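You operate a simulated robot arm through the tools that you are given. There is no shell and no other tool.

Carry out the task below with a simulated robot arm. There is one attempt and no reset: what you move stays moved.

JOB
Close the grey drawer. Put one of the wood scraps from the top of the press bench on top of the beige glued block there. Press the red strap button two times. Put the jar labelled "dark wax" from the deck of the trolley on the drilled board there and the jar marked "clear wax" on the low shelf under the left drawer. Switch the roll brake lever on. Put the ticket that says "wax" from the trestle table top on the white panel on the top of the laminating bench. Put the tape roll on the top of the end bench away on the trestle table top. Any order will do. Set down upright: jar. The roll brake lever goes clockwise seen from above, to its stop.

Only the result counts: the job must be done as asked and must still hold three seconds after the hand-in. Knocking over, shifting, dropping, spilling or breaking anything else fails it.

ROBOT AND FRAMES
A 6-joint arm with a fingered hand on a trunk, on a base that moves. Base frame: it is fixed to the floor where the robot stands at the start and does not move with it; the origin is under the middle of the robot, x ahead of it, y to its left, z up. Lengths are in mm, angles in degrees, forces in N, time in s.
With the tool pointing down near the work surface it reaches from about 320 to 800 mm from the robot's upright axis, wherever it stands. Its first joint turns from -115.0 to 115.0 degrees. Places, roughly: black-lid jar, gold-lid jar, plug jar [8250, -4250, 750]; drilled board (22x8x2 cm) [8100, -4400, 600]; glued block [-3250, -250, 750]; grey drawer [-2700, 0, 700]; low shelf under the left drawer [4700, -2800, 300]; red strap button [7600, -4200, 600]; roll brake lever [7000, -1900, 800]; tape roll (11x11x3 cm) [5600, -7700, 900]; ticket [5750, -3250, 750]; trestle table top [5300, -3000, 800]; white panel (19x14x2 cm) [2500, -1900, 800]; wood scrap (3x2x2 cm) [-2800, 300, 800]. Payload 4 kg.
The tool frame sits at the grasp point between the pads (the TCP): z along the fingers, y along the line on which they close. The tips reach 26 mm beyond it. The gripper opens to 164 mm; its body begins 73 mm behind the TCP. The gripper is a hand of 5 fingers: y runs from the thumb to the fingers, the wrist lies at [0, 0, -239] in the tool frame, and closing takes about 1.5 s.
Orientation is told as [roll, pitch, yaw] about the base's x, y, z axes, in that order, counted from this pose: with the fingers straight down and closing along the base's y, the tool's x points along the base's -x, its y along +y and its z along -z.

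CONTROLS
- The arm moves only by the tool jog_arm. Its argument "steps" is a list of rows, each an object (a shift or turn left out is 0, a gripper value left out holds the last) with "offset": the shift along the base's x, y, z in units of 250 mm (1.0 is 250 mm), a list of three; "dr": the turn, a rotation vector about the base's x, y, z in units of 45 degrees (1.0 is 45 degrees), a list of three. In form: [{"offset": [tx, ty, tz], "dr": [rx, ry, rz]}, ...]. A call has 1 to 20 rows; each row is the pose to reach, as a shift and turn from the pose commanded when the call began. "fingers" is the opening in per cent of the stroke, from 0 (shut) to 100 (fully open), set as the call begins (left out, the last holds). A call with a number of a shift or a turn outside -1 to 1 is refused whole. A row lasts 0.2 s, in which the tool goes at most 50 mm and 8.6 degrees; a call with a longer step from one row to the next is refused whole, and so is a gripper value outside its range. A pose out of reach is approached as far as the arm can. The call stops where the force on the tool passes 40 N (or 10 N more than at its start, if that is more) or the arm is blocked; 0.2 s more then pass. The fingers move at their own pace (about 45 mm/s each) and stop on an object; they squeeze with about 28 N. The grip force told is the motor's: it shows also when the fingers shut on nothing. Time passes only in rows, and 0.2 s behind the last, so rows that repeat a pose let the fingers close. It gives the time, the measured TCP pose, the force on the tool (base axes), the opening and the grip force at its end, in the units of the frame above (readings bear some noise), with the torque about the TCP (base axes, N m) and any sound that the robot's microphone picked up.
- Cameras (640 x 400 px; columns grow to the right, rows downward): "scene" is now at [23.2, 196.5, 1565.4]; the picture's right is [0.03, -1.00, 0.00], its down [-0.62, -0.02, -0.78] and it looks along [0.78, 0.02, -0.62] (base axes); focal length 261 px, centre (320, 200). "wrist" rides on the gripper at [50, -70, -93] in the tool frame; the picture's right is [0.81, 0.59, 0.00], its down [-0.43, 0.60, -0.68] and it looks along [-0.40, 0.55, 0.74] (tool axes); focal length 270 px, centre (320, 200). There is no depth. A picture from a camera that has moved, and an enlarged one, comes with that camera's place and axes in the base frame and with its lens. The place of the scene camera against the robot may be out by one fixed shift of up to 12 mm in any direction.
- capture(camera): a new picture of that camera. It takes no simulated time.
- slide_trunk(by): slides the trunk up (or, below 0, down) by that many mm; the arm and the scene camera ride with it, the base frame stays. It gives what a move gives, with no picture.
- steer(legs): drives the robot by 1 to 6 legs, each [ahead, left, turn to the left] in mm, mm and degrees, along the robot's own axes; the way and the turn of a leg run together, so that a leg with both is an arc; at most 1500 mm and 180 degrees a leg. The arm and the cameras ride along, it lands a little off, and it stops where it bumps. It gives what a move gives.
- set_fingers(finger1, finger2, finger3, finger4, thumb_bend): sets how far each is bent, from 0 (flat) to 1 (curled in); at 0.3 the hand is open as for a grip, at 0.7 the pads meet at the TCP. One left out holds its place. A second passes; each finger stops where it meets its share of the squeeze, and holds until it gets a number again. A gripper value or a shape takes the hand back. It gives what a move gives, with no picture; readings hold the bend of each and the force on the fingers (four entries, about 0 where the hand has none), thumb and palm.
- grasp_type(shape): the hand has 5 fingers and takes this shape, open, in about a second: jaw (thumb against the fingers, like two jaws); tri (thumb and two fingers); tip (a fingertip pinch); poke (one finger out to press); point (the index stretched); flat (the hand flat); cup (the hand cupped); fist (a fist). The gripper value then closes the fingers along that shape, each until it touches; the sizes above hold for jaw. It gives what a move gives, with no picture.
- aim_head(pan, tilt): turns the head with the scene camera to pan (to the left, within 155 degrees either way) and tilt (down, from -29 to 69), counted from straight ahead of the robot. It gives what a move gives.
- zoom(camera, box): a new picture of the part [left, top, right, bottom] of that camera's present view, enlarged. It takes no simulated time.
- hand_in(): hands the job in; it is judged then, once.

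Places have to be worked out from the pictures, the camera data and where the tool is seen. Open the gripper and draw the arm clear of the work before you hand the job in, unless the task says otherwise.

The tools are called after "Call:" by a JSON object that holds its "op" and its "data". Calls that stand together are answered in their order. jog_arm: Moves the arm, as the interface text tells. Its arguments: {"type":"object","properties":{"steps":{"type":"array","items":{"type":"object","properties":{"offset":{"type":"array","items":{"type":"number"}},"dr":{"type":"array","items":{"type":"number"}}}}},"fingers":{"type":"number"}},"required":["steps"]} The other tools are called the same way: slide_trunk (by) moves the trunk up or down; grasp_type (shape) gives the hand a shape; set_fingers (finger1, finger2, finger3, finger4, thumb_bend) moves the fingers one by one; steer (legs) drives the base; aim_head (pan, tilt) turns the head that bears the scene camera; capture (camera) takes a picture; zoom (camera, box) takes an enlarged picture of a part of a camera's view; hand_in () hands the job in.

At the start:

```text
clock: 0.0
tool_pos: [564.0, -71.6, 788.8]
tool_rot: [-0.1, -0.1, -0.2]
ft_force: [0.1, 0.1, -0.1]
wrist_torque: [-0.01, -0.02, -0.01]
grip_width: 164.0
gripper_force: 0.1
shape: jaw
bend: [0.3, 0.3, 0.3, 0.3, 0.3]
finger forces: [0.1, 0.0, 0.1, 0.1, 0.0, 0.0]
trunk travel left (down, up): [-600.0, 390.0]
robot x, y, heading: [-0.1, -0.8, -0.2]
head pan, tilt (commanded): [1.6, 38.6]
```

scene: 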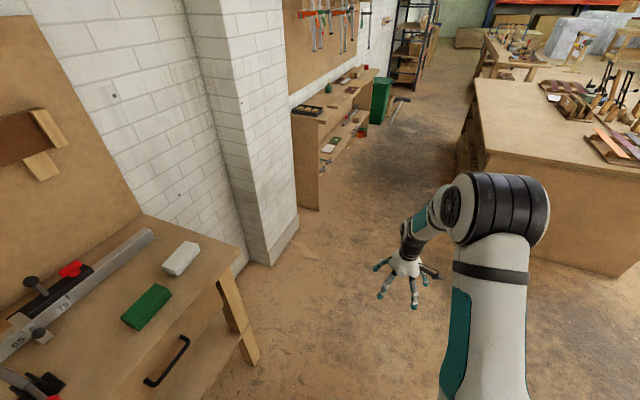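
wrist: 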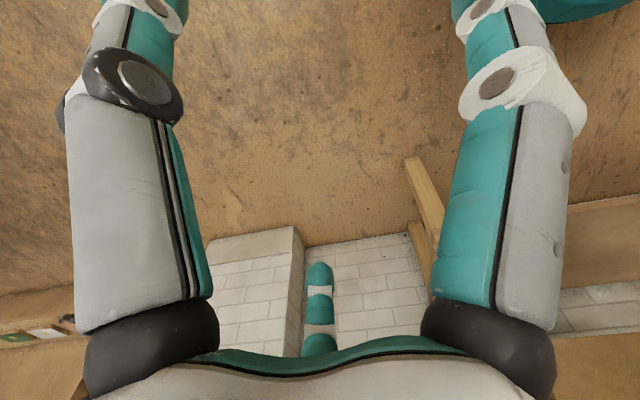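

I start at the origin with the arm out front. First I look around with the head, turning toward the press bench behind me.

Call:
{"op": "aim_head", "data": {"pan": 150, "tilt": 25}}

Call:
{"op": "capture", "data": {"camera": "scene"}}

Call:
{"op": "aim_head", "data": {"pan": -150, "tilt": 25}}

Call:
{"op": "capture", "data": {"camera": "scene"}}

Call:
{"op": "aim_head", "data": {"pan": -80, "tilt": 20}}

Call:
{"op": "capture", "data": {"camera": "scene"}}

Call:
{"op": "aim_head", "data": {"pan": -20, "tilt": 15}}

Call:
{"op": "capture", "data": {"camera": "scene"}}

Call:
{"op": "aim_head", "data": {"pan": 90, "tilt": 35}}

Call:
{"op": "capture", "data": {"camera": "scene"}}

```text
clock: 2.3
tool_pos: [562.2, -71.6, 788.9]
tool_rot: [0.0, -0.1, -0.1]
ft_force: [-0.5, -0.4, 0.2]
wrist_torque: [0.03, -0.05, 0.04]
grip_width: 164.0
gripper_force: 0.2
shape: jaw
bend: [0.3, 0.3, 0.3, 0.3, 0.3]
finger forces: [0.1, 0.0, 0.1, 0.1, 0.0, 0.1]
trunk travel left (down, up): [-600.0, 390.0]
robot x, y, heading: [1.0, 1.0, 0.1]
head pan, tilt (commanded): [150.0, 25.0]
```

```text
taken
camera scene: at [-142.5, 240.1, 1586.6], right [0.5, 0.87, 0.0], down [0.37, -0.21, -0.91], along [-0.78, 0.45, -0.42], focal length 261 px, centre (320, 200)
```

scene: 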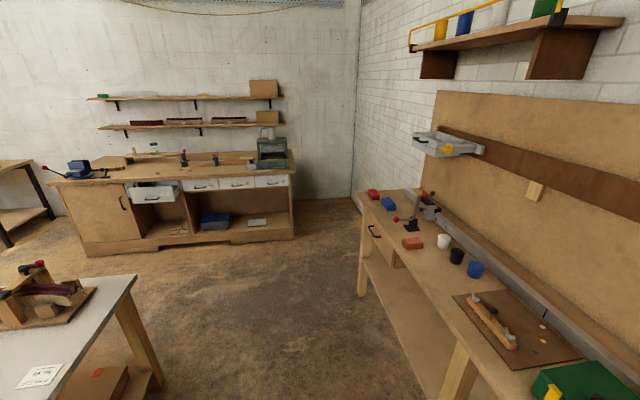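

```text
clock: 6.4
tool_pos: [564.0, -71.5, 788.0]
tool_rot: [-0.1, -0.1, 0.0]
ft_force: [-0.8, 0.4, 0.0]
wrist_torque: [0.02, -0.01, -0.01]
grip_width: 163.8
gripper_force: 0.0
shape: jaw
bend: [0.3, 0.3, 0.3, 0.3, 0.3]
finger forces: [0.0, 0.1, 0.0, 0.1, 0.1, 0.1]
trunk travel left (down, up): [-600.0, 390.0]
robot x, y, heading: [0.3, 1.6, 0.0]
head pan, tilt (commanded): [-150.0, 25.0]
```

```text
taken
camera scene: at [-142.5, 147.9, 1586.6], right [-0.5, 0.87, 0.0], down [0.37, 0.21, -0.91], along [-0.78, -0.45, -0.42], focal length 261 px, centre (320, 200)
```

scene: 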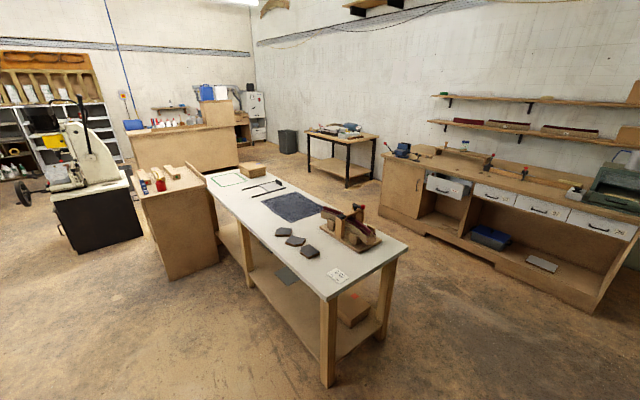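

```text
clock: 7.8
tool_pos: [563.6, -71.4, 788.9]
tool_rot: [-0.1, -0.1, -0.1]
ft_force: [-0.2, 1.0, 0.0]
wrist_torque: [-0.02, 0.0, 0.01]
grip_width: 163.7
gripper_force: 0.1
shape: jaw
bend: [0.3, 0.3, 0.3, 0.3, 0.3]
finger forces: [0.0, 0.1, 0.0, 0.0, 0.0, 0.0]
trunk travel left (down, up): [-600.0, 390.0]
robot x, y, heading: [-2.7, -0.2, -0.0]
head pan, tilt (commanded): [-80.0, 20.0]
```

```text
taken
camera scene: at [-46.6, 102.3, 1594.7], right [-0.98, -0.17, 0.0], down [-0.06, 0.34, -0.94], along [0.16, -0.93, -0.34], focal length 261 px, centre (320, 200)
```

scene: 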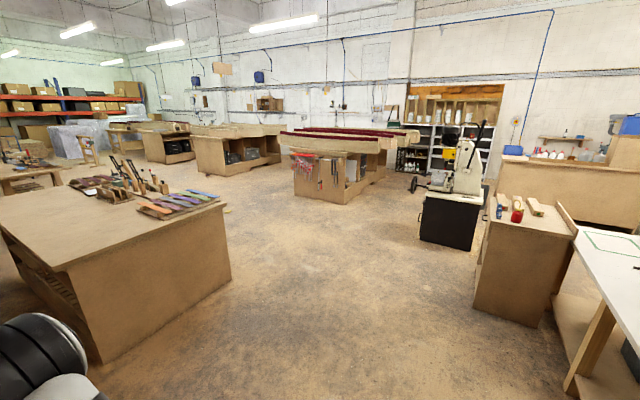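

```text
clock: 9.1
tool_pos: [563.8, -71.0, 789.5]
tool_rot: [0.0, 0.0, -0.2]
ft_force: [0.1, -0.1, -0.2]
wrist_torque: [0.01, 0.01, 0.0]
grip_width: 164.0
gripper_force: 0.1
shape: jaw
bend: [0.3, 0.3, 0.3, 0.3, 0.3]
finger forces: [0.0, 0.0, 0.0, 0.0, 0.1, 0.1]
trunk travel left (down, up): [-600.0, 390.0]
robot x, y, heading: [1.2, -1.8, -0.0]
head pan, tilt (commanded): [-20.0, 15.0]
```

```text
taken
camera scene: at [25.0, 162.0, 1602.8], right [-0.34, -0.94, 0.0], down [-0.24, 0.09, -0.97], along [0.91, -0.33, -0.26], focal length 261 px, centre (320, 200)
```

scene: 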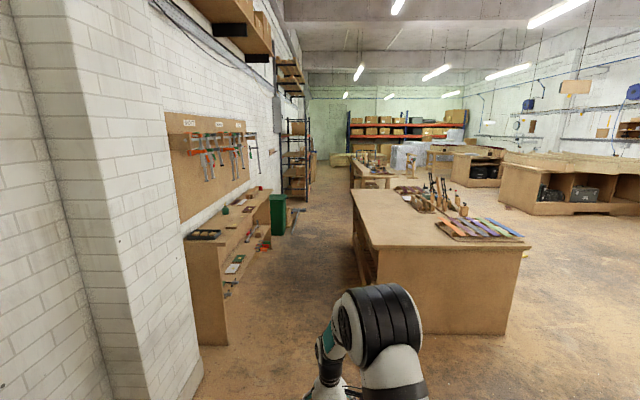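

```text
clock: 11.0
tool_pos: [563.5, -71.0, 788.5]
tool_rot: [-0.1, -0.1, -0.1]
ft_force: [0.2, 0.8, -0.1]
wrist_torque: [-0.01, -0.03, 0.04]
grip_width: 164.0
gripper_force: 0.0
shape: jaw
bend: [0.3, 0.3, 0.3, 0.3, 0.3]
finger forces: [0.1, 0.1, 0.1, 0.0, 0.1, 0.0]
trunk travel left (down, up): [-600.0, 390.0]
robot x, y, heading: [-1.3, 1.8, -0.0]
head pan, tilt (commanded): [90.0, 35.0]
```

```text
taken
camera scene: at [-62.7, 282.1, 1570.8], right [1.0, 0.0, 0.0], down [0.0, -0.57, -0.82], along [0.0, 0.82, -0.57], focal length 261 px, centre (320, 200)
```

scene: 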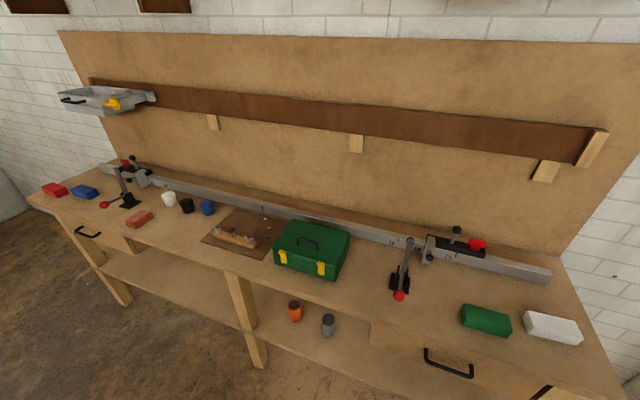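

The room is rotated about -23° against the base frame, and the press bench lies behind me with one drawer open. I pull the arm in and up before driving.

Call:
{"op": "jog_arm", "data": {"steps": [{"offset": [-0.12, 0.04, 0.15]}, {"offset": [-0.24, 0.08, 0.3]}, {"offset": [-0.36, 0.12, 0.45]}, {"offset": [-0.48, 0.16, 0.6]}, {"offset": [-0.6, 0.2, 0.75]}, {"offset": [-0.68, 0.24, 0.9]}]}}

Call:
{"op": "aim_head", "data": {"pan": 150, "tilt": 50}}

Call:
{"op": "capture", "data": {"camera": "scene"}}

```text
clock: 12.4
tool_pos: [393.8, -13.0, 1013.4]
tool_rot: [-0.2, -0.1, 0.0]
ft_force: [-0.7, 0.1, -0.2]
wrist_torque: [0.02, 0.01, 0.01]
grip_width: 164.0
gripper_force: 0.1
shape: jaw
bend: [0.3, 0.3, 0.3, 0.3, 0.3]
finger forces: [0.0, 0.1, 0.0, 0.0, 0.0, 0.0]
trunk travel left (down, up): [-600.0, 390.0]
robot x, y, heading: [0.2, -2.5, -0.1]
head pan, tilt (commanded): [90.0, 35.0]
```

```text
clock: 13.7
tool_pos: [394.9, -12.5, 1012.8]
tool_rot: [-0.2, -0.2, -0.1]
ft_force: [0.4, 0.8, 0.5]
wrist_torque: [0.0, -0.01, 0.02]
grip_width: 163.8
gripper_force: 0.1
shape: jaw
bend: [0.3, 0.3, 0.3, 0.3, 0.3]
finger forces: [0.1, 0.1, 0.1, 0.1, 0.0, 0.0]
trunk travel left (down, up): [-600.0, 390.0]
robot x, y, heading: [4.3, 0.5, -0.2]
head pan, tilt (commanded): [150.0, 50.0]
```

```text
taken
camera scene: at [-129.6, 232.6, 1549.1], right [0.5, 0.87, 0.0], down [0.66, -0.38, -0.64], along [-0.56, 0.32, -0.77], focal length 261 px, centre (320, 200)
```

scene: 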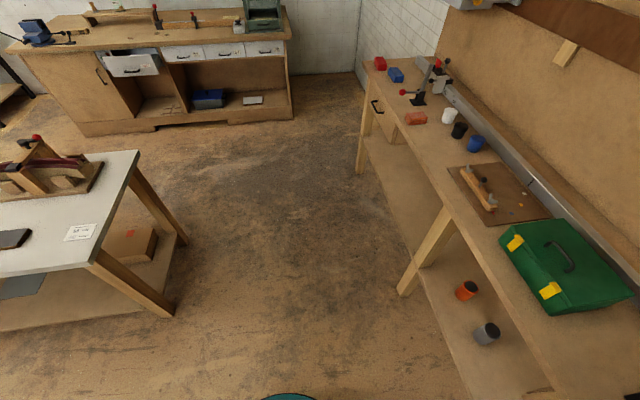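

The lane along heading 157° is clear by about 630 mm either side. I turn to it and drive ahead 1500, then look.

Call:
{"op": "steer", "data": {"legs": [[0, 0, 157], [1500, 0, 0]]}}

Call:
{"op": "aim_head", "data": {"pan": 30, "tilt": 35}}

Call:
{"op": "capture", "data": {"camera": "scene"}}

```text
clock: 27.9
tool_pos: [-1814.6, 654.3, 1012.0]
tool_rot: [0.0, 0.1, 160.8]
ft_force: [-0.3, -0.6, 0.9]
wrist_torque: [0.0, -0.03, 0.0]
grip_width: 163.9
gripper_force: 0.0
shape: jaw
bend: [0.3, 0.3, 0.3, 0.3, 0.3]
finger forces: [0.0, 0.0, 0.1, 0.1, 0.0, 0.0]
trunk travel left (down, up): [-600.0, 390.0]
robot x, y, heading: [-1449.7, 513.3, 160.7]
head pan, tilt (commanded): [150.0, 50.0]
```

```text
clock: 29.9
tool_pos: [-1814.4, 653.7, 1012.1]
tool_rot: [-0.1, -0.1, 160.7]
ft_force: [-0.8, -0.2, 0.1]
wrist_torque: [-0.04, -0.02, 0.02]
grip_width: 163.7
gripper_force: 0.0
shape: jaw
bend: [0.3, 0.3, 0.3, 0.3, 0.3]
finger forces: [0.1, 0.0, 0.0, 0.1, 0.0, 0.1]
trunk travel left (down, up): [-600.0, 390.0]
robot x, y, heading: [-1444.7, 511.1, 161.0]
head pan, tilt (commanded): [30.0, 35.0]
```

```text
taken
camera scene: at [-1539.9, 309.0, 1570.8], right [-0.19, 0.98, 0.0], down [0.56, 0.11, -0.82], along [-0.8, -0.15, -0.57], focal length 261 px, centre (320, 200)
```

scene: 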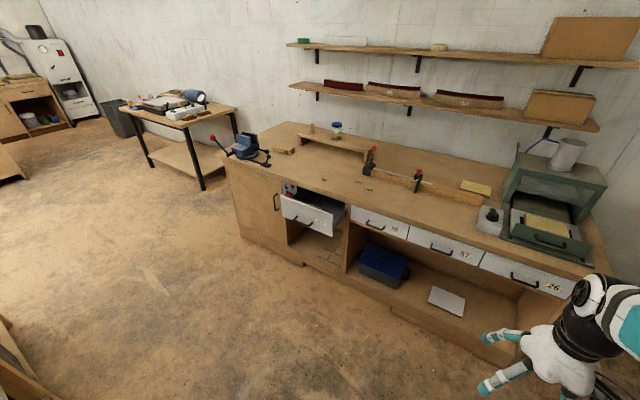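

The press bench with its open drawer is in view. I enlarge it to see the scraps, the beige block and the drawer.

Call:
{"op": "zoom", "data": {"camera": "scene", "box": [220, 100, 420, 225]}}

Call:
{"op": "zoom", "data": {"camera": "scene", "box": [400, 120, 600, 245]}}

Call:
{"op": "zoom", "data": {"camera": "scene", "box": [260, 160, 420, 260]}}

```text
3.20 times, centred on (320, 162) of scene
camera zoom: at [-1539.9, 309.0, 1570.8], right [-0.19, 0.98, 0.0], down [0.56, 0.11, -0.82], along [-0.8, -0.15, -0.57], focal length 836 px, centre (320, 320)
```

zoom: 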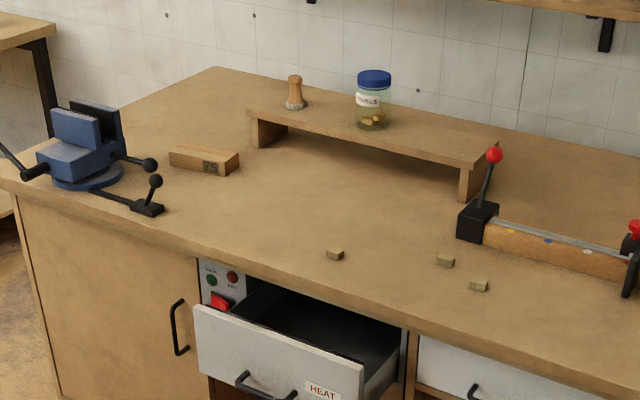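

```text
3.20 times, centred on (500, 182) of scene
camera zoom: at [-1539.9, 309.0, 1570.8], right [-0.19, 0.98, 0.0], down [0.56, 0.11, -0.82], along [-0.8, -0.15, -0.57], focal length 836 px, centre (-256, 256)
```

zoom: 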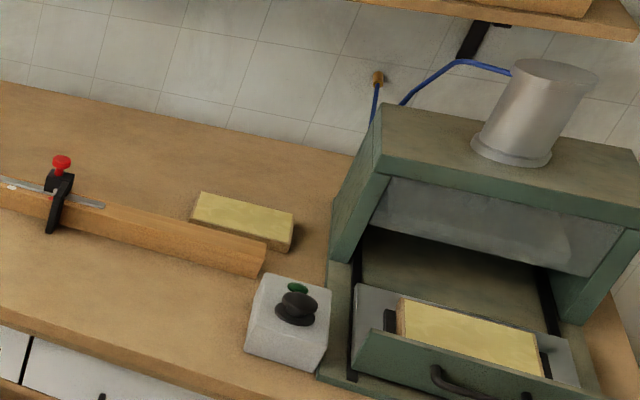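

```text
4.00 times, centred on (340, 210) of scene
camera zoom: at [-1539.9, 309.0, 1570.8], right [-0.19, 0.98, 0.0], down [0.56, 0.11, -0.82], along [-0.8, -0.15, -0.57], focal length 1044 px, centre (240, 160)
```

zoom: 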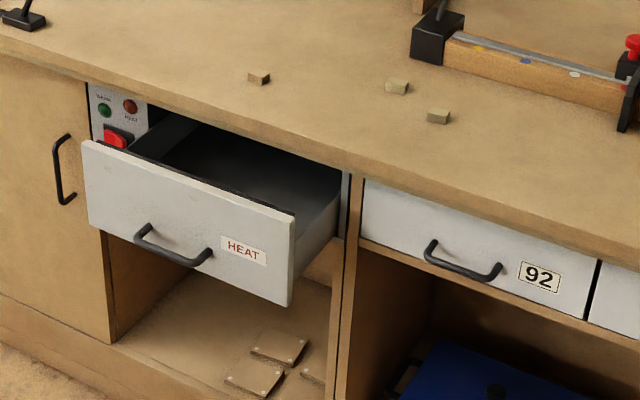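

The open grey "HEAT" drawer is at about (-2635, 25), the "75" block at about (-3184, -262), and three scraps are near the front edge. I drive to stand square in front of the drawer.

Call:
{"op": "steer", "data": {"legs": [[337, 0, 0], [0, 828, 0], [0, 0, 2]]}}

Call:
{"op": "aim_head", "data": {"pan": 10, "tilt": 45}}

Call:
{"op": "capture", "data": {"camera": "scene"}}

```text
clock: 36.5
tool_pos: [-2421.9, -41.7, 1011.5]
tool_rot: [0.0, -0.1, 162.6]
ft_force: [0.7, -0.1, 0.4]
wrist_torque: [0.04, 0.02, -0.03]
grip_width: 164.0
gripper_force: 0.0
shape: jaw
bend: [0.3, 0.3, 0.3, 0.3, 0.3]
finger forces: [0.0, 0.0, 0.0, 0.0, 0.1, 0.0]
trunk travel left (down, up): [-600.0, 390.0]
robot x, y, heading: [-2052.0, -171.5, 162.7]
head pan, tilt (commanded): [30.0, 35.0]
```

```text
clock: 37.4
tool_pos: [-2421.4, -42.3, 1012.5]
tool_rot: [0.0, -0.2, 162.7]
ft_force: [0.8, 0.3, 0.4]
wrist_torque: [-0.04, 0.01, -0.01]
grip_width: 163.8
gripper_force: 0.1
shape: jaw
bend: [0.3, 0.3, 0.3, 0.3, 0.3]
finger forces: [0.0, 0.0, 0.0, 0.0, 0.1, 0.0]
trunk travel left (down, up): [-600.0, 390.0]
robot x, y, heading: [-2048.5, -172.0, 162.9]
head pan, tilt (commanded): [10.0, 45.0]
```

```text
taken
camera scene: at [-2129.0, -348.2, 1556.0], right [0.13, 0.99, 0.0], down [0.7, -0.09, -0.71], along [-0.7, 0.09, -0.71], focal length 261 px, centre (320, 200)
```

scene: 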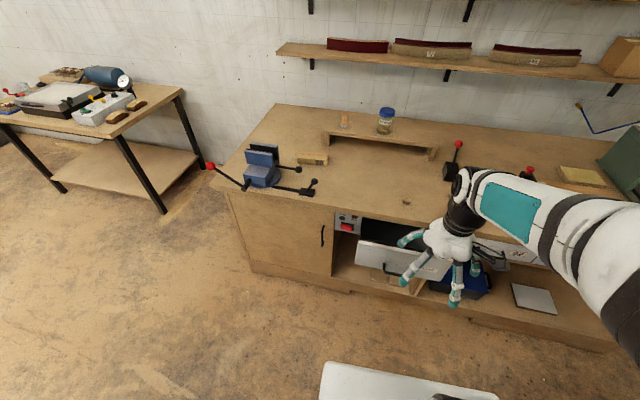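

I enlarge the region with the drawer and the bench top to measure it from here.

Call:
{"op": "zoom", "data": {"camera": "scene", "box": [300, 200, 460, 300]}}

Call:
{"op": "zoom", "data": {"camera": "scene", "box": [230, 100, 390, 200]}}

Call:
{"op": "capture", "data": {"camera": "wrist"}}

```text
4.00 times, centred on (380, 250) of scene
camera zoom: at [-2129.0, -348.2, 1556.0], right [0.13, 0.99, 0.0], down [0.7, -0.09, -0.71], along [-0.7, 0.09, -0.71], focal length 1044 px, centre (80, 0)
```

zoom: 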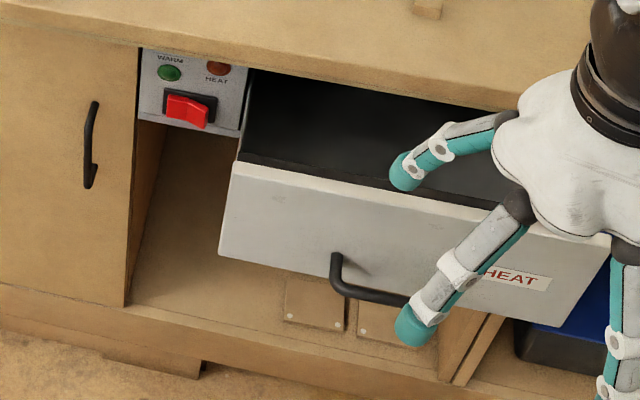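

```text
4.00 times, centred on (310, 150) of scene
camera zoom: at [-2129.0, -348.2, 1556.0], right [0.13, 0.99, 0.0], down [0.7, -0.09, -0.71], along [-0.7, 0.09, -0.71], focal length 1044 px, centre (360, 400)
```

zoom: 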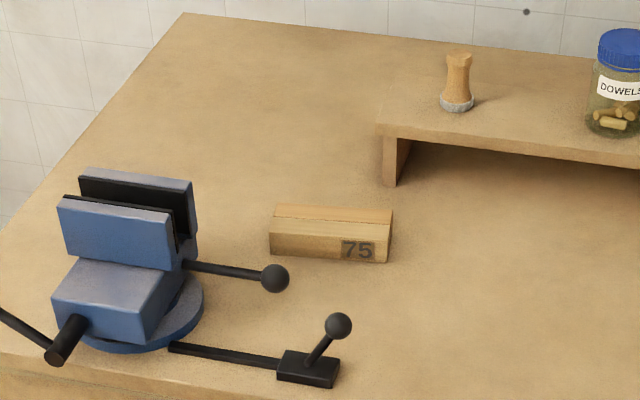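

```text
taken
camera wrist: at [-2351.2, 9.5, 1106.6], right [0.6, -0.8, 0.0], down [-0.59, -0.44, 0.68], along [-0.54, -0.4, -0.74], focal length 270 px, centre (320, 200)
```

wrist: 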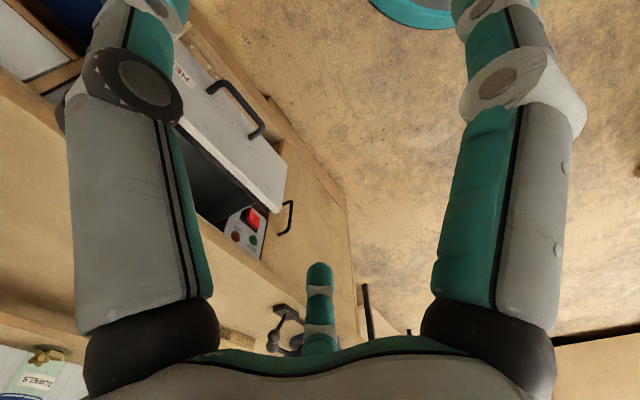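

Triangulation gives the bench top at z≈806, the drawer face about 604 mm ahead and spanning z 609–762, with roughly 115 mm to close. I make a fist and tilt the hand to point forward.

Call:
{"op": "grasp_type", "data": {"shape": "fist"}}

Call:
{"op": "jog_arm", "data": {"steps": [{"offset": [-0.04, 0.013, 0], "dr": [0.049, 0.159, 0]}, {"offset": [-0.083, 0.026, 0], "dr": [0.0986, 0.318, 0]}, {"offset": [-0.124, 0.038, 0], "dr": [0.148, 0.478, 0]}, {"offset": [-0.166, 0.051, 0], "dr": [0.197, 0.637, 0]}, {"offset": [-0.207, 0.064, 0], "dr": [0.246, 0.796, 0]}, {"offset": [-0.248, 0.077, 0], "dr": [0.2957, 0.9553, 0]}]}}

Call:
{"op": "jog_arm", "data": {"steps": [{"offset": [-0.04, 0.013, 0], "dr": [0.049, 0.159, 0]}, {"offset": [-0.083, 0.026, 0], "dr": [0.0986, 0.318, 0]}, {"offset": [-0.124, 0.038, 0], "dr": [0.148, 0.478, 0]}, {"offset": [-0.166, 0.051, 0], "dr": [0.197, 0.637, 0]}, {"offset": [-0.207, 0.064, 0], "dr": [0.246, 0.796, 0]}, {"offset": [-0.248, 0.077, 0], "dr": [0.2957, 0.9553, 0]}]}}

Call:
{"op": "capture", "data": {"camera": "scene"}}

```text
clock: 38.3
tool_pos: [-2420.9, -43.1, 1011.6]
tool_rot: [-0.1, 0.0, 162.7]
ft_force: [0.0, -0.3, 0.4]
wrist_torque: [0.03, -0.02, -0.03]
grip_width: 0.1
gripper_force: 0.0
shape: fist
bend: [0.95, 0.95, 0.93, 0.91, 0.62]
finger forces: [0.0, 0.0, 0.0, 0.1, 0.0, 0.1]
trunk travel left (down, up): [-600.0, 390.0]
robot x, y, heading: [-2048.2, -168.5, 162.6]
head pan, tilt (commanded): [10.0, 45.0]
```

```text
clock: 39.7
tool_pos: [-2517.3, -10.6, 1025.9]
tool_rot: [0.0, -45.0, 162.7]
ft_force: [0.9, -0.3, 0.5]
wrist_torque: [0.0, 0.0, 0.03]
grip_width: 0.0
gripper_force: 0.1
shape: fist
bend: [0.95, 0.96, 0.94, 0.91, 0.62]
finger forces: [0.0, 0.0, 0.0, 0.1, 0.0, 0.0]
out of reach, approached as far as the arm can: row 3, 4, 5, 6
trunk travel left (down, up): [-600.0, 390.0]
robot x, y, heading: [-2045.8, -172.5, 162.8]
head pan, tilt (commanded): [10.0, 45.0]
```

```text
clock: 41.1
tool_pos: [-2606.4, 18.5, 1021.7]
tool_rot: [139.3, -89.8, 23.3]
ft_force: [0.0, -0.3, -0.3]
wrist_torque: [-0.02, -0.02, -0.03]
grip_width: 0.0
gripper_force: 0.1
shape: fist
bend: [0.95, 0.96, 0.94, 0.91, 0.62]
finger forces: [0.1, 0.0, 0.0, 0.0, 0.0, 0.0]
out of reach, approached as far as the arm can: row 1, 2, 3, 4, 5, 6
trunk travel left (down, up): [-600.0, 390.0]
robot x, y, heading: [-2046.8, -172.2, 162.7]
head pan, tilt (commanded): [10.0, 45.0]
```

```text
taken
camera scene: at [-2129.6, -347.9, 1556.0], right [0.13, 0.99, 0.0], down [0.7, -0.09, -0.71], along [-0.7, 0.09, -0.71], focal length 261 px, centre (320, 200)
```

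scene: 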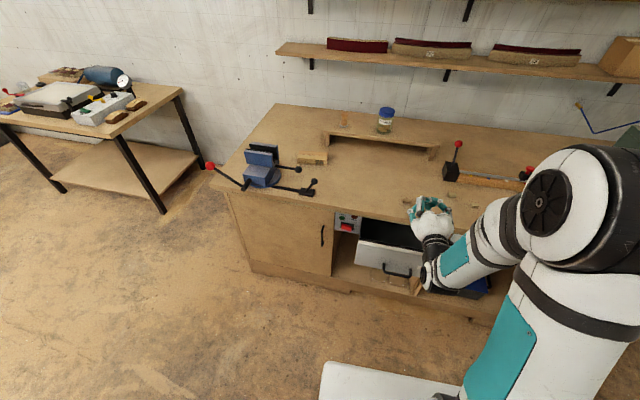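

The hand points forward now at 590 mm from the axis, close to the drawer face line, so I back off 120 mm and then lower the trunk to drawer height.

Call:
{"op": "steer", "data": {"legs": [[-120, 0, 0]]}}

Call:
{"op": "slide_trunk", "data": {"by": -312}}

Call:
{"op": "capture", "data": {"camera": "scene"}}

```text
clock: 42.3
tool_pos: [-2491.8, -15.9, 1022.3]
tool_rot: [133.5, -89.7, 29.1]
ft_force: [0.1, -0.2, -0.5]
wrist_torque: [0.02, -0.02, 0.0]
grip_width: 0.4
gripper_force: 0.0
shape: fist
bend: [0.95, 0.96, 0.94, 0.91, 0.62]
finger forces: [0.0, 0.0, 0.0, 0.0, 0.0, 0.1]
trunk travel left (down, up): [-600.0, 390.0]
robot x, y, heading: [-1935.0, -206.1, 162.3]
head pan, tilt (commanded): [10.0, 45.0]
```

```text
clock: 45.4
tool_pos: [-2493.3, -17.0, 710.4]
tool_rot: [123.5, -89.9, 39.1]
ft_force: [-0.3, -0.3, 0.3]
wrist_torque: [-0.04, 0.0, 0.04]
grip_width: 0.2
gripper_force: 0.0
shape: fist
bend: [0.96, 0.97, 0.95, 0.92, 0.63]
finger forces: [0.0, 0.1, 0.0, 0.0, 0.1, 0.0]
trunk travel left (down, up): [-288.0, 702.0]
robot x, y, heading: [-1936.6, -200.0, 162.3]
head pan, tilt (commanded): [10.0, 45.0]
```

```text
taken
camera scene: at [-2016.5, -383.2, 1244.0], right [0.13, 0.99, 0.0], down [0.7, -0.09, -0.71], along [-0.7, 0.09, -0.71], focal length 261 px, centre (320, 200)
```

scene: 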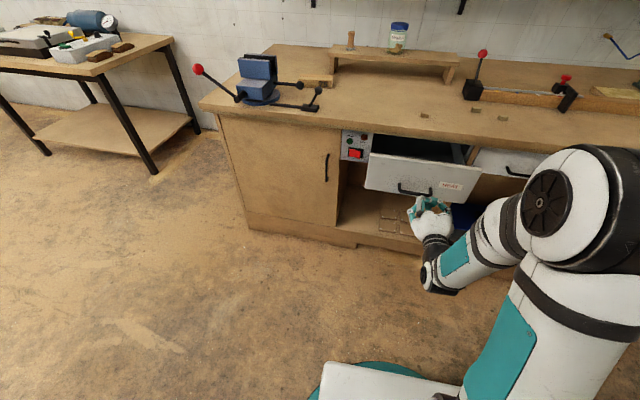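

The fist is in line with the drawer's centre at z=710. I push along the drawer's closing direction.

Call:
{"op": "jog_arm", "data": {"steps": [{"offset": [-0.113, 0.038, 0]}, {"offset": [-0.226, 0.077, 0]}, {"offset": [-0.339, 0.115, 0]}, {"offset": [-0.4, 0.137, 0]}, {"offset": [-0.46, 0.158, 0]}, {"offset": [-0.52, 0.178, 0]}, {"offset": [-0.58, 0.198, 0]}, {"offset": [-0.64, 0.218, 0]}, {"offset": [-0.7, 0.238, 0]}, {"offset": [-0.76, 0.258, 0]}, {"offset": [-0.82, 0.278, 0]}, {"offset": [-0.88, 0.298, 0]}]}}

Call:
{"op": "capture", "data": {"camera": "scene"}}

```text
clock: 48.0
tool_pos: [-2713.1, 57.7, 711.3]
tool_rot: [117.9, -89.8, 44.7]
ft_force: [0.0, -0.2, 0.0]
wrist_torque: [0.01, 0.02, 0.01]
grip_width: 0.0
gripper_force: 0.2
shape: fist
bend: [0.96, 0.97, 0.95, 0.92, 0.63]
finger forces: [0.0, 0.0, 0.0, 0.0, 0.1, 0.1]
trunk travel left (down, up): [-288.0, 702.0]
robot x, y, heading: [-1935.9, -205.7, 162.4]
head pan, tilt (commanded): [10.0, 45.0]
```

```text
taken
camera scene: at [-2016.6, -383.2, 1244.0], right [0.13, 0.99, 0.0], down [0.7, -0.09, -0.71], along [-0.7, 0.09, -0.71], focal length 261 px, centre (320, 200)
```

scene: 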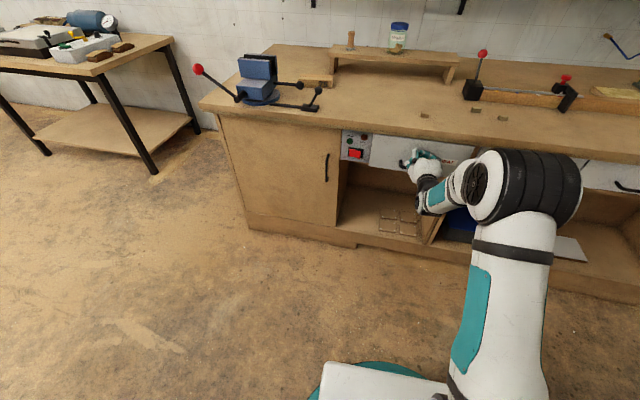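

The drawer has moved in with very little force. I enlarge to see whether it is flush.

Call:
{"op": "zoom", "data": {"camera": "scene", "box": [330, 110, 490, 210]}}

```text
4.00 times, centred on (410, 160) of scene
camera zoom: at [-2016.6, -383.2, 1244.0], right [0.13, 0.99, 0.0], down [0.7, -0.09, -0.71], along [-0.7, 0.09, -0.71], focal length 1044 px, centre (-40, 360)
```

zoom: 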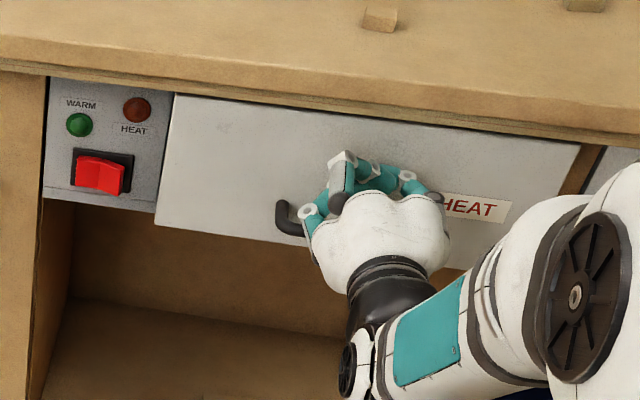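

The drawer looks nearly closed; I push further in small steps until it firmly stops.

Call:
{"op": "jog_arm", "data": {"steps": [{"offset": [-0.038, 0.013, 0]}, {"offset": [-0.076, 0.026, 0]}, {"offset": [-0.113, 0.039, 0]}, {"offset": [-0.151, 0.052, 0]}, {"offset": [-0.189, 0.065, 0]}, {"offset": [-0.227, 0.078, 0]}]}}

Call:
{"op": "zoom", "data": {"camera": "scene", "box": [330, 110, 490, 210]}}

```text
clock: 48.6
tool_pos: [-2725.8, 62.2, 711.6]
tool_rot: [76.6, -89.9, 85.9]
ft_force: [25.9, -9.9, 12.4]
wrist_torque: [-0.44, -1.62, -0.46]
grip_width: 0.0
gripper_force: 0.0
shape: fist
bend: [0.96, 0.97, 0.95, 0.92, 0.63]
finger forces: [29.6, 0.1, 0.0, 0.0, 0.0, 0.1]
trunk travel left (down, up): [-288.0, 702.0]
robot x, y, heading: [-1935.3, -205.7, 162.6]
head pan, tilt (commanded): [10.0, 45.0]
stopped in row 3: the force on the tool passed its limit at 57 N (the readings are from after the stop); the commanded pose is now the measured one
```

```text
4.00 times, centred on (410, 160) of scene
camera zoom: at [-2012.6, -384.7, 1244.3], right [0.13, 0.99, 0.0], down [0.7, -0.09, -0.71], along [-0.7, 0.09, -0.71], focal length 1044 px, centre (-40, 360)
```

zoom: 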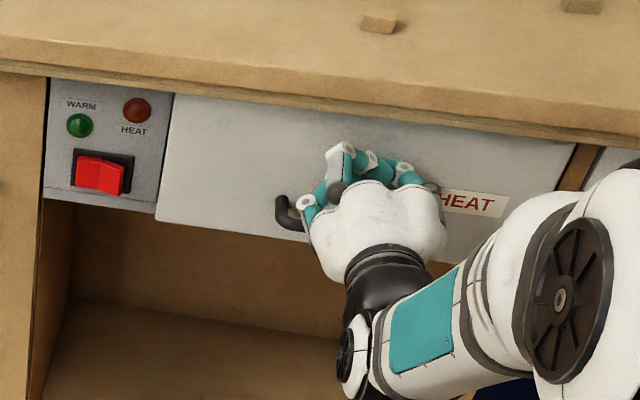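

A firm stop at 57 N says the drawer is shut. I withdraw the fist and check from clear.

Call:
{"op": "jog_arm", "data": {"steps": [{"offset": [0.113, -0.038, 0]}, {"offset": [0.226, -0.077, 0]}, {"offset": [0.339, -0.115, 0]}, {"offset": [0.45, -0.15, 0]}, {"offset": [0.56, -0.19, 0]}, {"offset": [0.67, -0.23, 0]}]}}

Call:
{"op": "zoom", "data": {"camera": "scene", "box": [320, 110, 520, 235]}}

```text
clock: 50.0
tool_pos: [-2558.4, 3.5, 708.1]
tool_rot: [28.7, -89.7, 133.9]
ft_force: [0.4, -0.3, -0.6]
wrist_torque: [0.0, 0.01, 0.0]
grip_width: 0.0
gripper_force: 0.1
shape: fist
bend: [1.0, 1.0, 1.0, 1.0, 0.63]
finger forces: [0.0, 0.0, 0.1, 0.0, 0.1, 0.1]
trunk travel left (down, up): [-288.0, 702.0]
robot x, y, heading: [-1933.9, -208.5, 162.6]
head pan, tilt (commanded): [10.0, 45.0]
```

```text
3.20 times, centred on (420, 172) of scene
camera zoom: at [-2016.2, -383.3, 1244.0], right [0.13, 0.99, 0.0], down [0.7, -0.09, -0.71], along [-0.7, 0.09, -0.71], focal length 836 px, centre (0, 288)
```

zoom: 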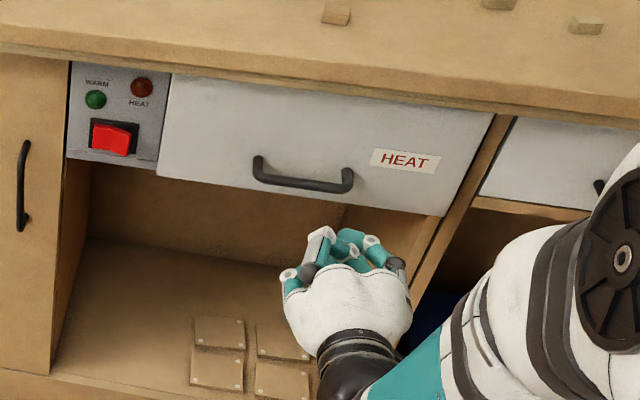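

The drawer is flush with its neighbours. I raise the trunk and turn the hand back to pointing down, then drive closer for the scrap.

Call:
{"op": "slide_trunk", "data": {"by": 332}}

Call:
{"op": "jog_arm", "data": {"steps": [{"dr": [-0.05, -0.159, 0]}, {"dr": [-0.0997, -0.318, 0]}, {"dr": [-0.15, -0.477, 0]}, {"dr": [-0.2, -0.636, 0]}, {"dr": [-0.25, -0.795, 0]}, {"dr": [-0.299, -0.9543, 0]}]}}

Call:
{"op": "jog_arm", "data": {"steps": [{"offset": [0.08, -0.025, 0], "dr": [-0.05, -0.159, 0]}, {"offset": [0.16, -0.05, 0], "dr": [-0.0997, -0.318, 0]}, {"offset": [0.24, -0.075, 0], "dr": [-0.15, -0.477, 0]}, {"offset": [0.32, -0.1, 0], "dr": [-0.2, -0.636, 0]}, {"offset": [0.4, -0.125, 0], "dr": [-0.25, -0.795, 0]}, {"offset": [0.48, -0.15, 0], "dr": [-0.299, -0.9543, 0]}]}}

Call:
{"op": "steer", "data": {"legs": [[400, 0, 0], [0, 150, 0]]}}

Call:
{"op": "grasp_type", "data": {"shape": "tip"}}

Call:
{"op": "aim_head", "data": {"pan": 0, "tilt": 50}}

Call:
{"op": "capture", "data": {"camera": "scene"}}

Call:
{"op": "capture", "data": {"camera": "wrist"}}

```text
clock: 53.3
tool_pos: [-2559.8, 2.7, 1039.4]
tool_rot: [28.7, -89.7, 133.8]
ft_force: [0.2, 0.3, -0.1]
wrist_torque: [-0.02, -0.01, 0.0]
grip_width: 0.0
gripper_force: 0.1
shape: fist
bend: [1.0, 1.0, 1.0, 1.0, 0.63]
finger forces: [0.0, 0.0, 0.1, 0.0, 0.0, 0.0]
trunk travel left (down, up): [-620.0, 370.0]
robot x, y, heading: [-1936.1, -209.6, 162.8]
head pan, tilt (commanded): [10.0, 45.0]
```

```text
clock: 54.7
tool_pos: [-2558.4, 6.5, 1038.9]
tool_rot: [-1.0, -49.2, 162.5]
ft_force: [-0.3, 0.1, -0.1]
wrist_torque: [-0.03, 0.0, -0.03]
grip_width: 0.0
gripper_force: 0.0
shape: fist
bend: [1.0, 1.0, 1.0, 1.0, 0.63]
finger forces: [0.0, 0.1, 0.0, 0.0, 0.0, 0.0]
out of reach, approached as far as the arm can: row 6
trunk travel left (down, up): [-620.0, 370.0]
robot x, y, heading: [-1938.7, -208.0, 162.4]
head pan, tilt (commanded): [10.0, 45.0]
```

```text
clock: 56.1
tool_pos: [-2440.6, -30.7, 1039.0]
tool_rot: [-1.2, -4.2, 162.5]
ft_force: [0.3, -0.3, 0.5]
wrist_torque: [0.01, 0.0, -0.03]
grip_width: 0.0
gripper_force: 0.1
shape: fist
bend: [1.0, 1.0, 1.0, 1.0, 0.63]
finger forces: [0.0, 0.0, 0.0, 0.0, 0.1, 0.0]
trunk travel left (down, up): [-620.0, 370.0]
robot x, y, heading: [-1934.8, -207.2, 162.6]
head pan, tilt (commanded): [10.0, 45.0]
```

```text
clock: 59.6
tool_pos: [-2882.8, -35.8, 1038.9]
tool_rot: [-1.1, -4.4, 161.7]
ft_force: [0.6, -0.1, 0.7]
wrist_torque: [0.05, -0.04, -0.02]
grip_width: 0.1
gripper_force: 0.0
shape: fist
bend: [1.0, 1.0, 1.0, 1.0, 0.63]
finger forces: [0.0, 0.0, 0.1, 0.0, 0.0, 0.1]
trunk travel left (down, up): [-620.0, 370.0]
robot x, y, heading: [-2373.5, -223.4, 162.0]
head pan, tilt (commanded): [10.0, 45.0]
```

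```text
clock: 60.5
tool_pos: [-2883.0, -35.0, 1040.2]
tool_rot: [-1.1, -4.3, 161.5]
ft_force: [-0.9, 0.1, -0.1]
wrist_torque: [-0.02, 0.03, 0.0]
grip_width: 164.0
gripper_force: 0.1
shape: tip
bend: [0.14, 0.3, 0.3, 0.14, 0.3]
finger forces: [0.1, 0.0, 0.0, 0.0, 0.1, 0.1]
trunk travel left (down, up): [-620.0, 370.0]
robot x, y, heading: [-2377.8, -221.1, 161.8]
head pan, tilt (commanded): [10.0, 45.0]
```

```text
clock: 61.2
tool_pos: [-2881.7, -34.9, 1039.0]
tool_rot: [-1.1, -4.2, 161.6]
ft_force: [0.0, 1.1, 0.0]
wrist_torque: [0.0, -0.05, 0.02]
grip_width: 163.9
gripper_force: 0.1
shape: tip
bend: [0.14, 0.3, 0.3, 0.14, 0.3]
finger forces: [0.0, 0.0, 0.0, 0.0, 0.1, 0.0]
trunk travel left (down, up): [-620.0, 370.0]
robot x, y, heading: [-2377.5, -218.0, 161.5]
head pan, tilt (commanded): [0.0, 50.0]
```

```text
taken
camera scene: at [-2454.8, -381.7, 1569.1], right [0.31, 0.95, 0.0], down [0.73, -0.24, -0.64], along [-0.61, 0.2, -0.77], focal length 261 px, centre (320, 200)
```

scene: 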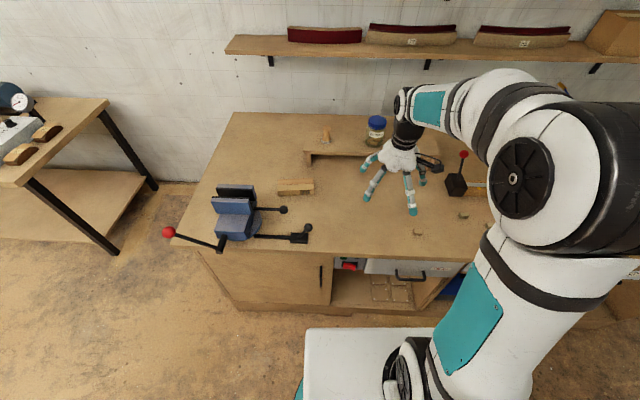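

```text
taken
camera wrist: at [-2805.2, 11.7, 1131.3], right [0.58, -0.81, -0.07], down [-0.55, -0.46, 0.7], along [-0.6, -0.36, -0.71], focal length 270 px, centre (320, 200)
```

wrist: 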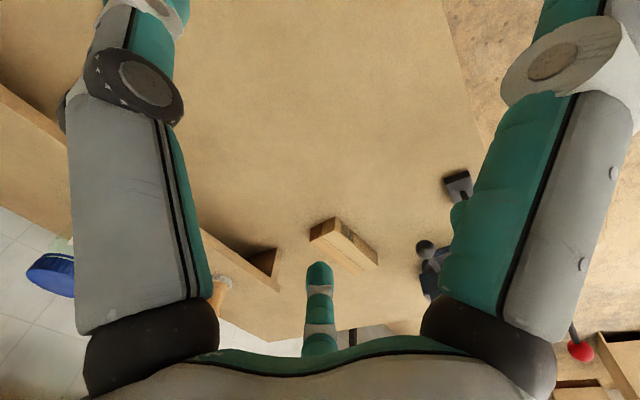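

I'm now beside the bench. I enlarge the scraps and the block for positions.

Call:
{"op": "zoom", "data": {"camera": "scene", "box": [400, 190, 512, 260]}}

Call:
{"op": "zoom", "data": {"camera": "scene", "box": [240, 140, 352, 210]}}

```text
5.71 times, centred on (456, 225) of scene
camera zoom: at [-2454.8, -381.7, 1569.1], right [0.31, 0.95, 0.0], down [0.73, -0.24, -0.64], along [-0.61, 0.2, -0.77], focal length 1492 px, centre (-457, 57)
```

zoom: 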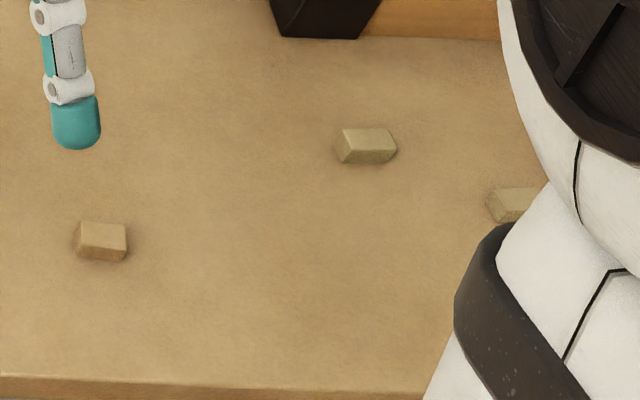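

```text
5.71 times, centred on (296, 175) of scene
camera zoom: at [-2454.8, -381.7, 1569.1], right [0.31, 0.95, 0.0], down [0.73, -0.24, -0.64], along [-0.61, 0.2, -0.77], focal length 1492 px, centre (457, 343)
```

zoom: 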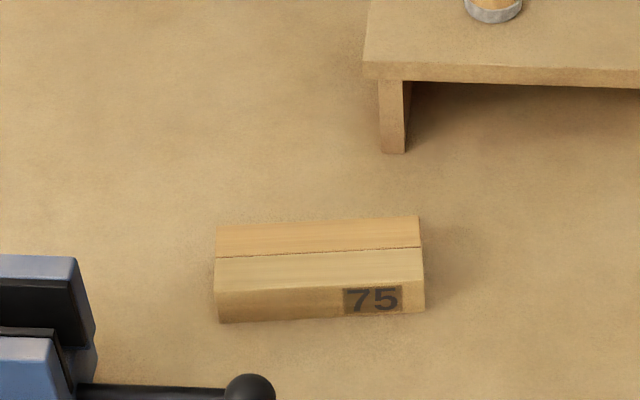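

Scrap 2 is at about (-2821, 284). I straighten the tool and move above it, then look with the wrist camera.

Call:
{"op": "jog_arm", "data": {"steps": [{"offset": [0.03, 0.16, 0], "dr": [-0.026, -0.04, 0]}, {"offset": [0.06, 0.32, 0], "dr": [-0.053, -0.081, 0]}, {"offset": [0.09, 0.48, 0], "dr": [-0.053, -0.081, 0]}, {"offset": [0.12, 0.64, -0.05], "dr": [-0.053, -0.081, 0]}, {"offset": [0.15, 0.8, -0.1], "dr": [-0.053, -0.081, 0]}, {"offset": [0.183, 0.957, -0.15], "dr": [-0.053, -0.081, 0]}]}}

Call:
{"op": "jog_arm", "data": {"steps": [{"offset": [0.03, 0.16, -0.1]}, {"offset": [0.061, 0.319, -0.2]}], "fingers": 40}}

Call:
{"op": "capture", "data": {"camera": "scene"}}

Call:
{"op": "capture", "data": {"camera": "wrist"}}

```text
clock: 62.6
tool_pos: [-2836.3, 206.2, 1002.3]
tool_rot: [-0.1, 0.0, 161.6]
ft_force: [1.1, -0.4, 0.4]
wrist_torque: [0.03, 0.01, 0.0]
grip_width: 164.0
gripper_force: 0.1
shape: tip
bend: [0.14, 0.3, 0.3, 0.14, 0.3]
finger forces: [0.1, 0.0, 0.0, 0.0, 0.0, 0.0]
trunk travel left (down, up): [-620.0, 370.0]
robot x, y, heading: [-2380.1, -215.3, 161.5]
head pan, tilt (commanded): [0.0, 50.0]
```

```text
clock: 63.2
tool_pos: [-2819.8, 286.9, 948.4]
tool_rot: [-0.1, 0.0, 161.6]
ft_force: [-0.3, -0.9, -0.1]
wrist_torque: [0.01, 0.0, 0.03]
grip_width: 111.7
gripper_force: 0.0
shape: tip
bend: [0.14, 0.3, 0.3, 0.14, 0.7]
finger forces: [0.0, 0.1, 0.0, 0.0, 0.0, 0.0]
trunk travel left (down, up): [-620.0, 370.0]
robot x, y, heading: [-2380.2, -221.2, 161.7]
head pan, tilt (commanded): [0.0, 50.0]
```

```text
taken
camera scene: at [-2454.9, -380.6, 1569.2], right [0.31, 0.95, 0.0], down [0.73, -0.24, -0.64], along [-0.61, 0.2, -0.77], focal length 261 px, centre (320, 200)
```

scene: 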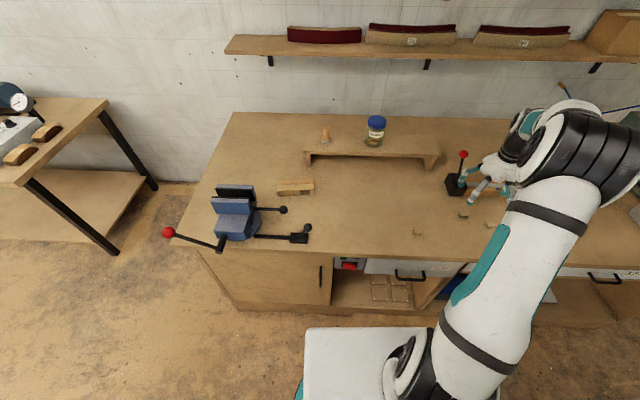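

```text
taken
camera wrist: at [-2749.6, 337.5, 1042.9], right [0.58, -0.81, 0.0], down [-0.6, -0.43, 0.68], along [-0.55, -0.39, -0.74], focal length 270 px, centre (320, 200)
```

wrist: 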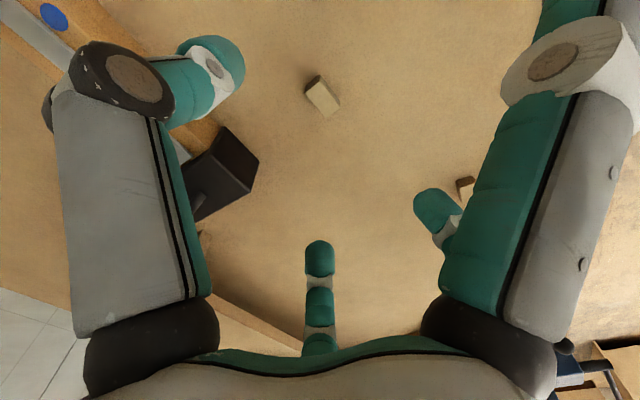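

The wrist view confirms scrap 2 right under the TCP, long side along the closing line. I let the fingers settle at 40 % and look at the tips.

Call:
{"op": "jog_arm", "data": {"steps": [{"offset": [0, 0, 0]}, {"offset": [0, 0, 0]}, {"offset": [0, 0, 0]}, {"offset": [0, 0, 0]}, {"offset": [0, 0, 0]}], "fingers": 40}}

Call:
{"op": "zoom", "data": {"camera": "scene", "box": [430, 140, 542, 210]}}

Call:
{"op": "capture", "data": {"camera": "wrist"}}

```text
clock: 64.4
tool_pos: [-2819.9, 286.2, 948.9]
tool_rot: [0.0, -0.1, 161.6]
ft_force: [0.3, 0.4, 0.7]
wrist_torque: [0.0, -0.01, 0.01]
grip_width: 65.8
gripper_force: 0.0
shape: tip
bend: [0.14, 0.42, 0.42, 0.14, 0.7]
finger forces: [0.0, 0.1, 0.0, 0.0, 0.0, 0.0]
trunk travel left (down, up): [-620.0, 370.0]
robot x, y, heading: [-2378.5, -220.8, 161.5]
head pan, tilt (commanded): [0.0, 50.0]
```

```text
5.71 times, centred on (486, 175) of scene
camera zoom: at [-2454.8, -381.6, 1569.1], right [0.31, 0.95, 0.0], down [0.73, -0.24, -0.64], along [-0.61, 0.2, -0.77], focal length 1492 px, centre (-629, 343)
```

zoom: 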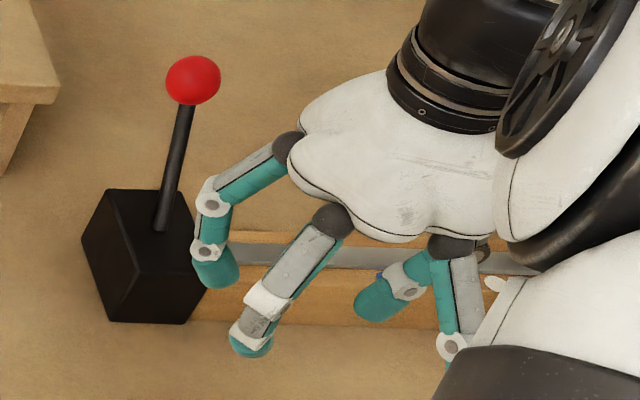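

```text
taken
camera wrist: at [-2749.4, 336.5, 1043.7], right [0.58, -0.81, 0.0], down [-0.6, -0.43, 0.68], along [-0.55, -0.39, -0.74], focal length 270 px, centre (320, 200)
```

wrist: 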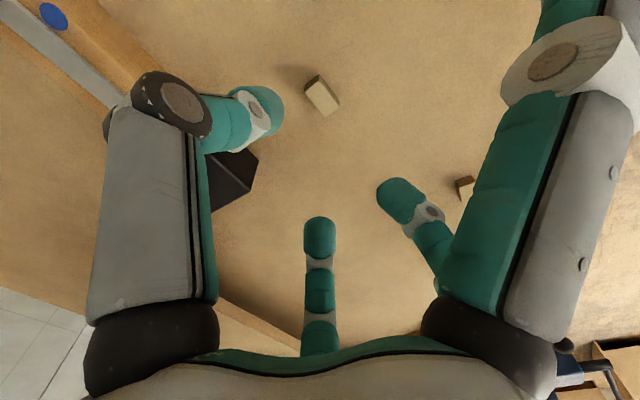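

The thumb swings first and the fingers follow. I close the pinch fully in the air to learn where the tips meet relative to the TCP.

Call:
{"op": "jog_arm", "data": {"steps": [{"offset": [0, 0, 0]}, {"offset": [0, 0, 0]}, {"offset": [0, 0, 0]}, {"offset": [0, 0, 0]}, {"offset": [0, 0, 0]}, {"offset": [0, 0, 0]}, {"offset": [0, 0, 0]}], "fingers": 0}}

Call:
{"op": "zoom", "data": {"camera": "scene", "box": [430, 140, 542, 210]}}

Call:
{"op": "capture", "data": {"camera": "wrist"}}

```text
clock: 66.0
tool_pos: [-2820.1, 285.5, 948.9]
tool_rot: [0.0, -0.2, 161.5]
ft_force: [0.0, -1.2, -1.1]
wrist_torque: [0.0, -0.02, 0.01]
grip_width: 0.0
gripper_force: 28.4
shape: tip
bend: [0.27, 0.7, 0.7, 0.27, 0.7]
finger forces: [0.0, 0.0, 0.0, 0.1, 0.1, 0.0]
trunk travel left (down, up): [-620.0, 370.0]
robot x, y, heading: [-2378.3, -216.0, 161.6]
head pan, tilt (commanded): [0.0, 50.0]
```

```text
5.71 times, centred on (486, 175) of scene
camera zoom: at [-2454.8, -381.6, 1569.1], right [0.31, 0.95, 0.0], down [0.73, -0.24, -0.64], along [-0.61, 0.2, -0.77], focal length 1492 px, centre (-629, 343)
```

zoom: 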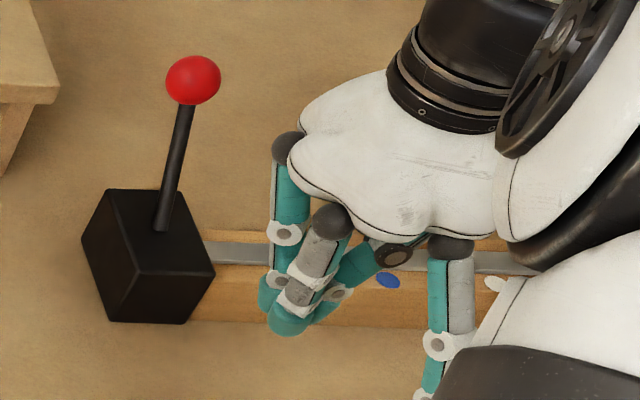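

```text
taken
camera wrist: at [-2749.4, 336.6, 1043.7], right [0.58, -0.81, 0.0], down [-0.6, -0.43, 0.68], along [-0.55, -0.39, -0.74], focal length 270 px, centre (320, 200)
```

wrist: 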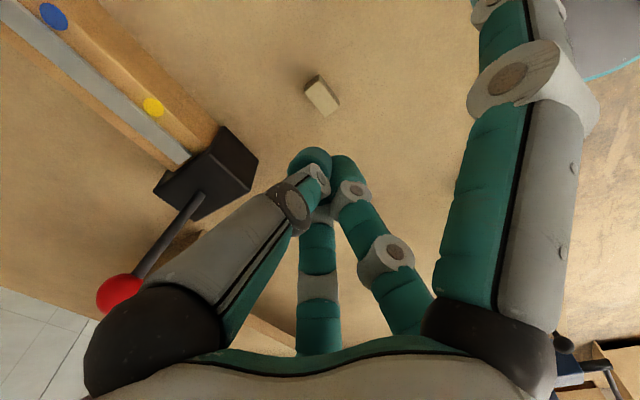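

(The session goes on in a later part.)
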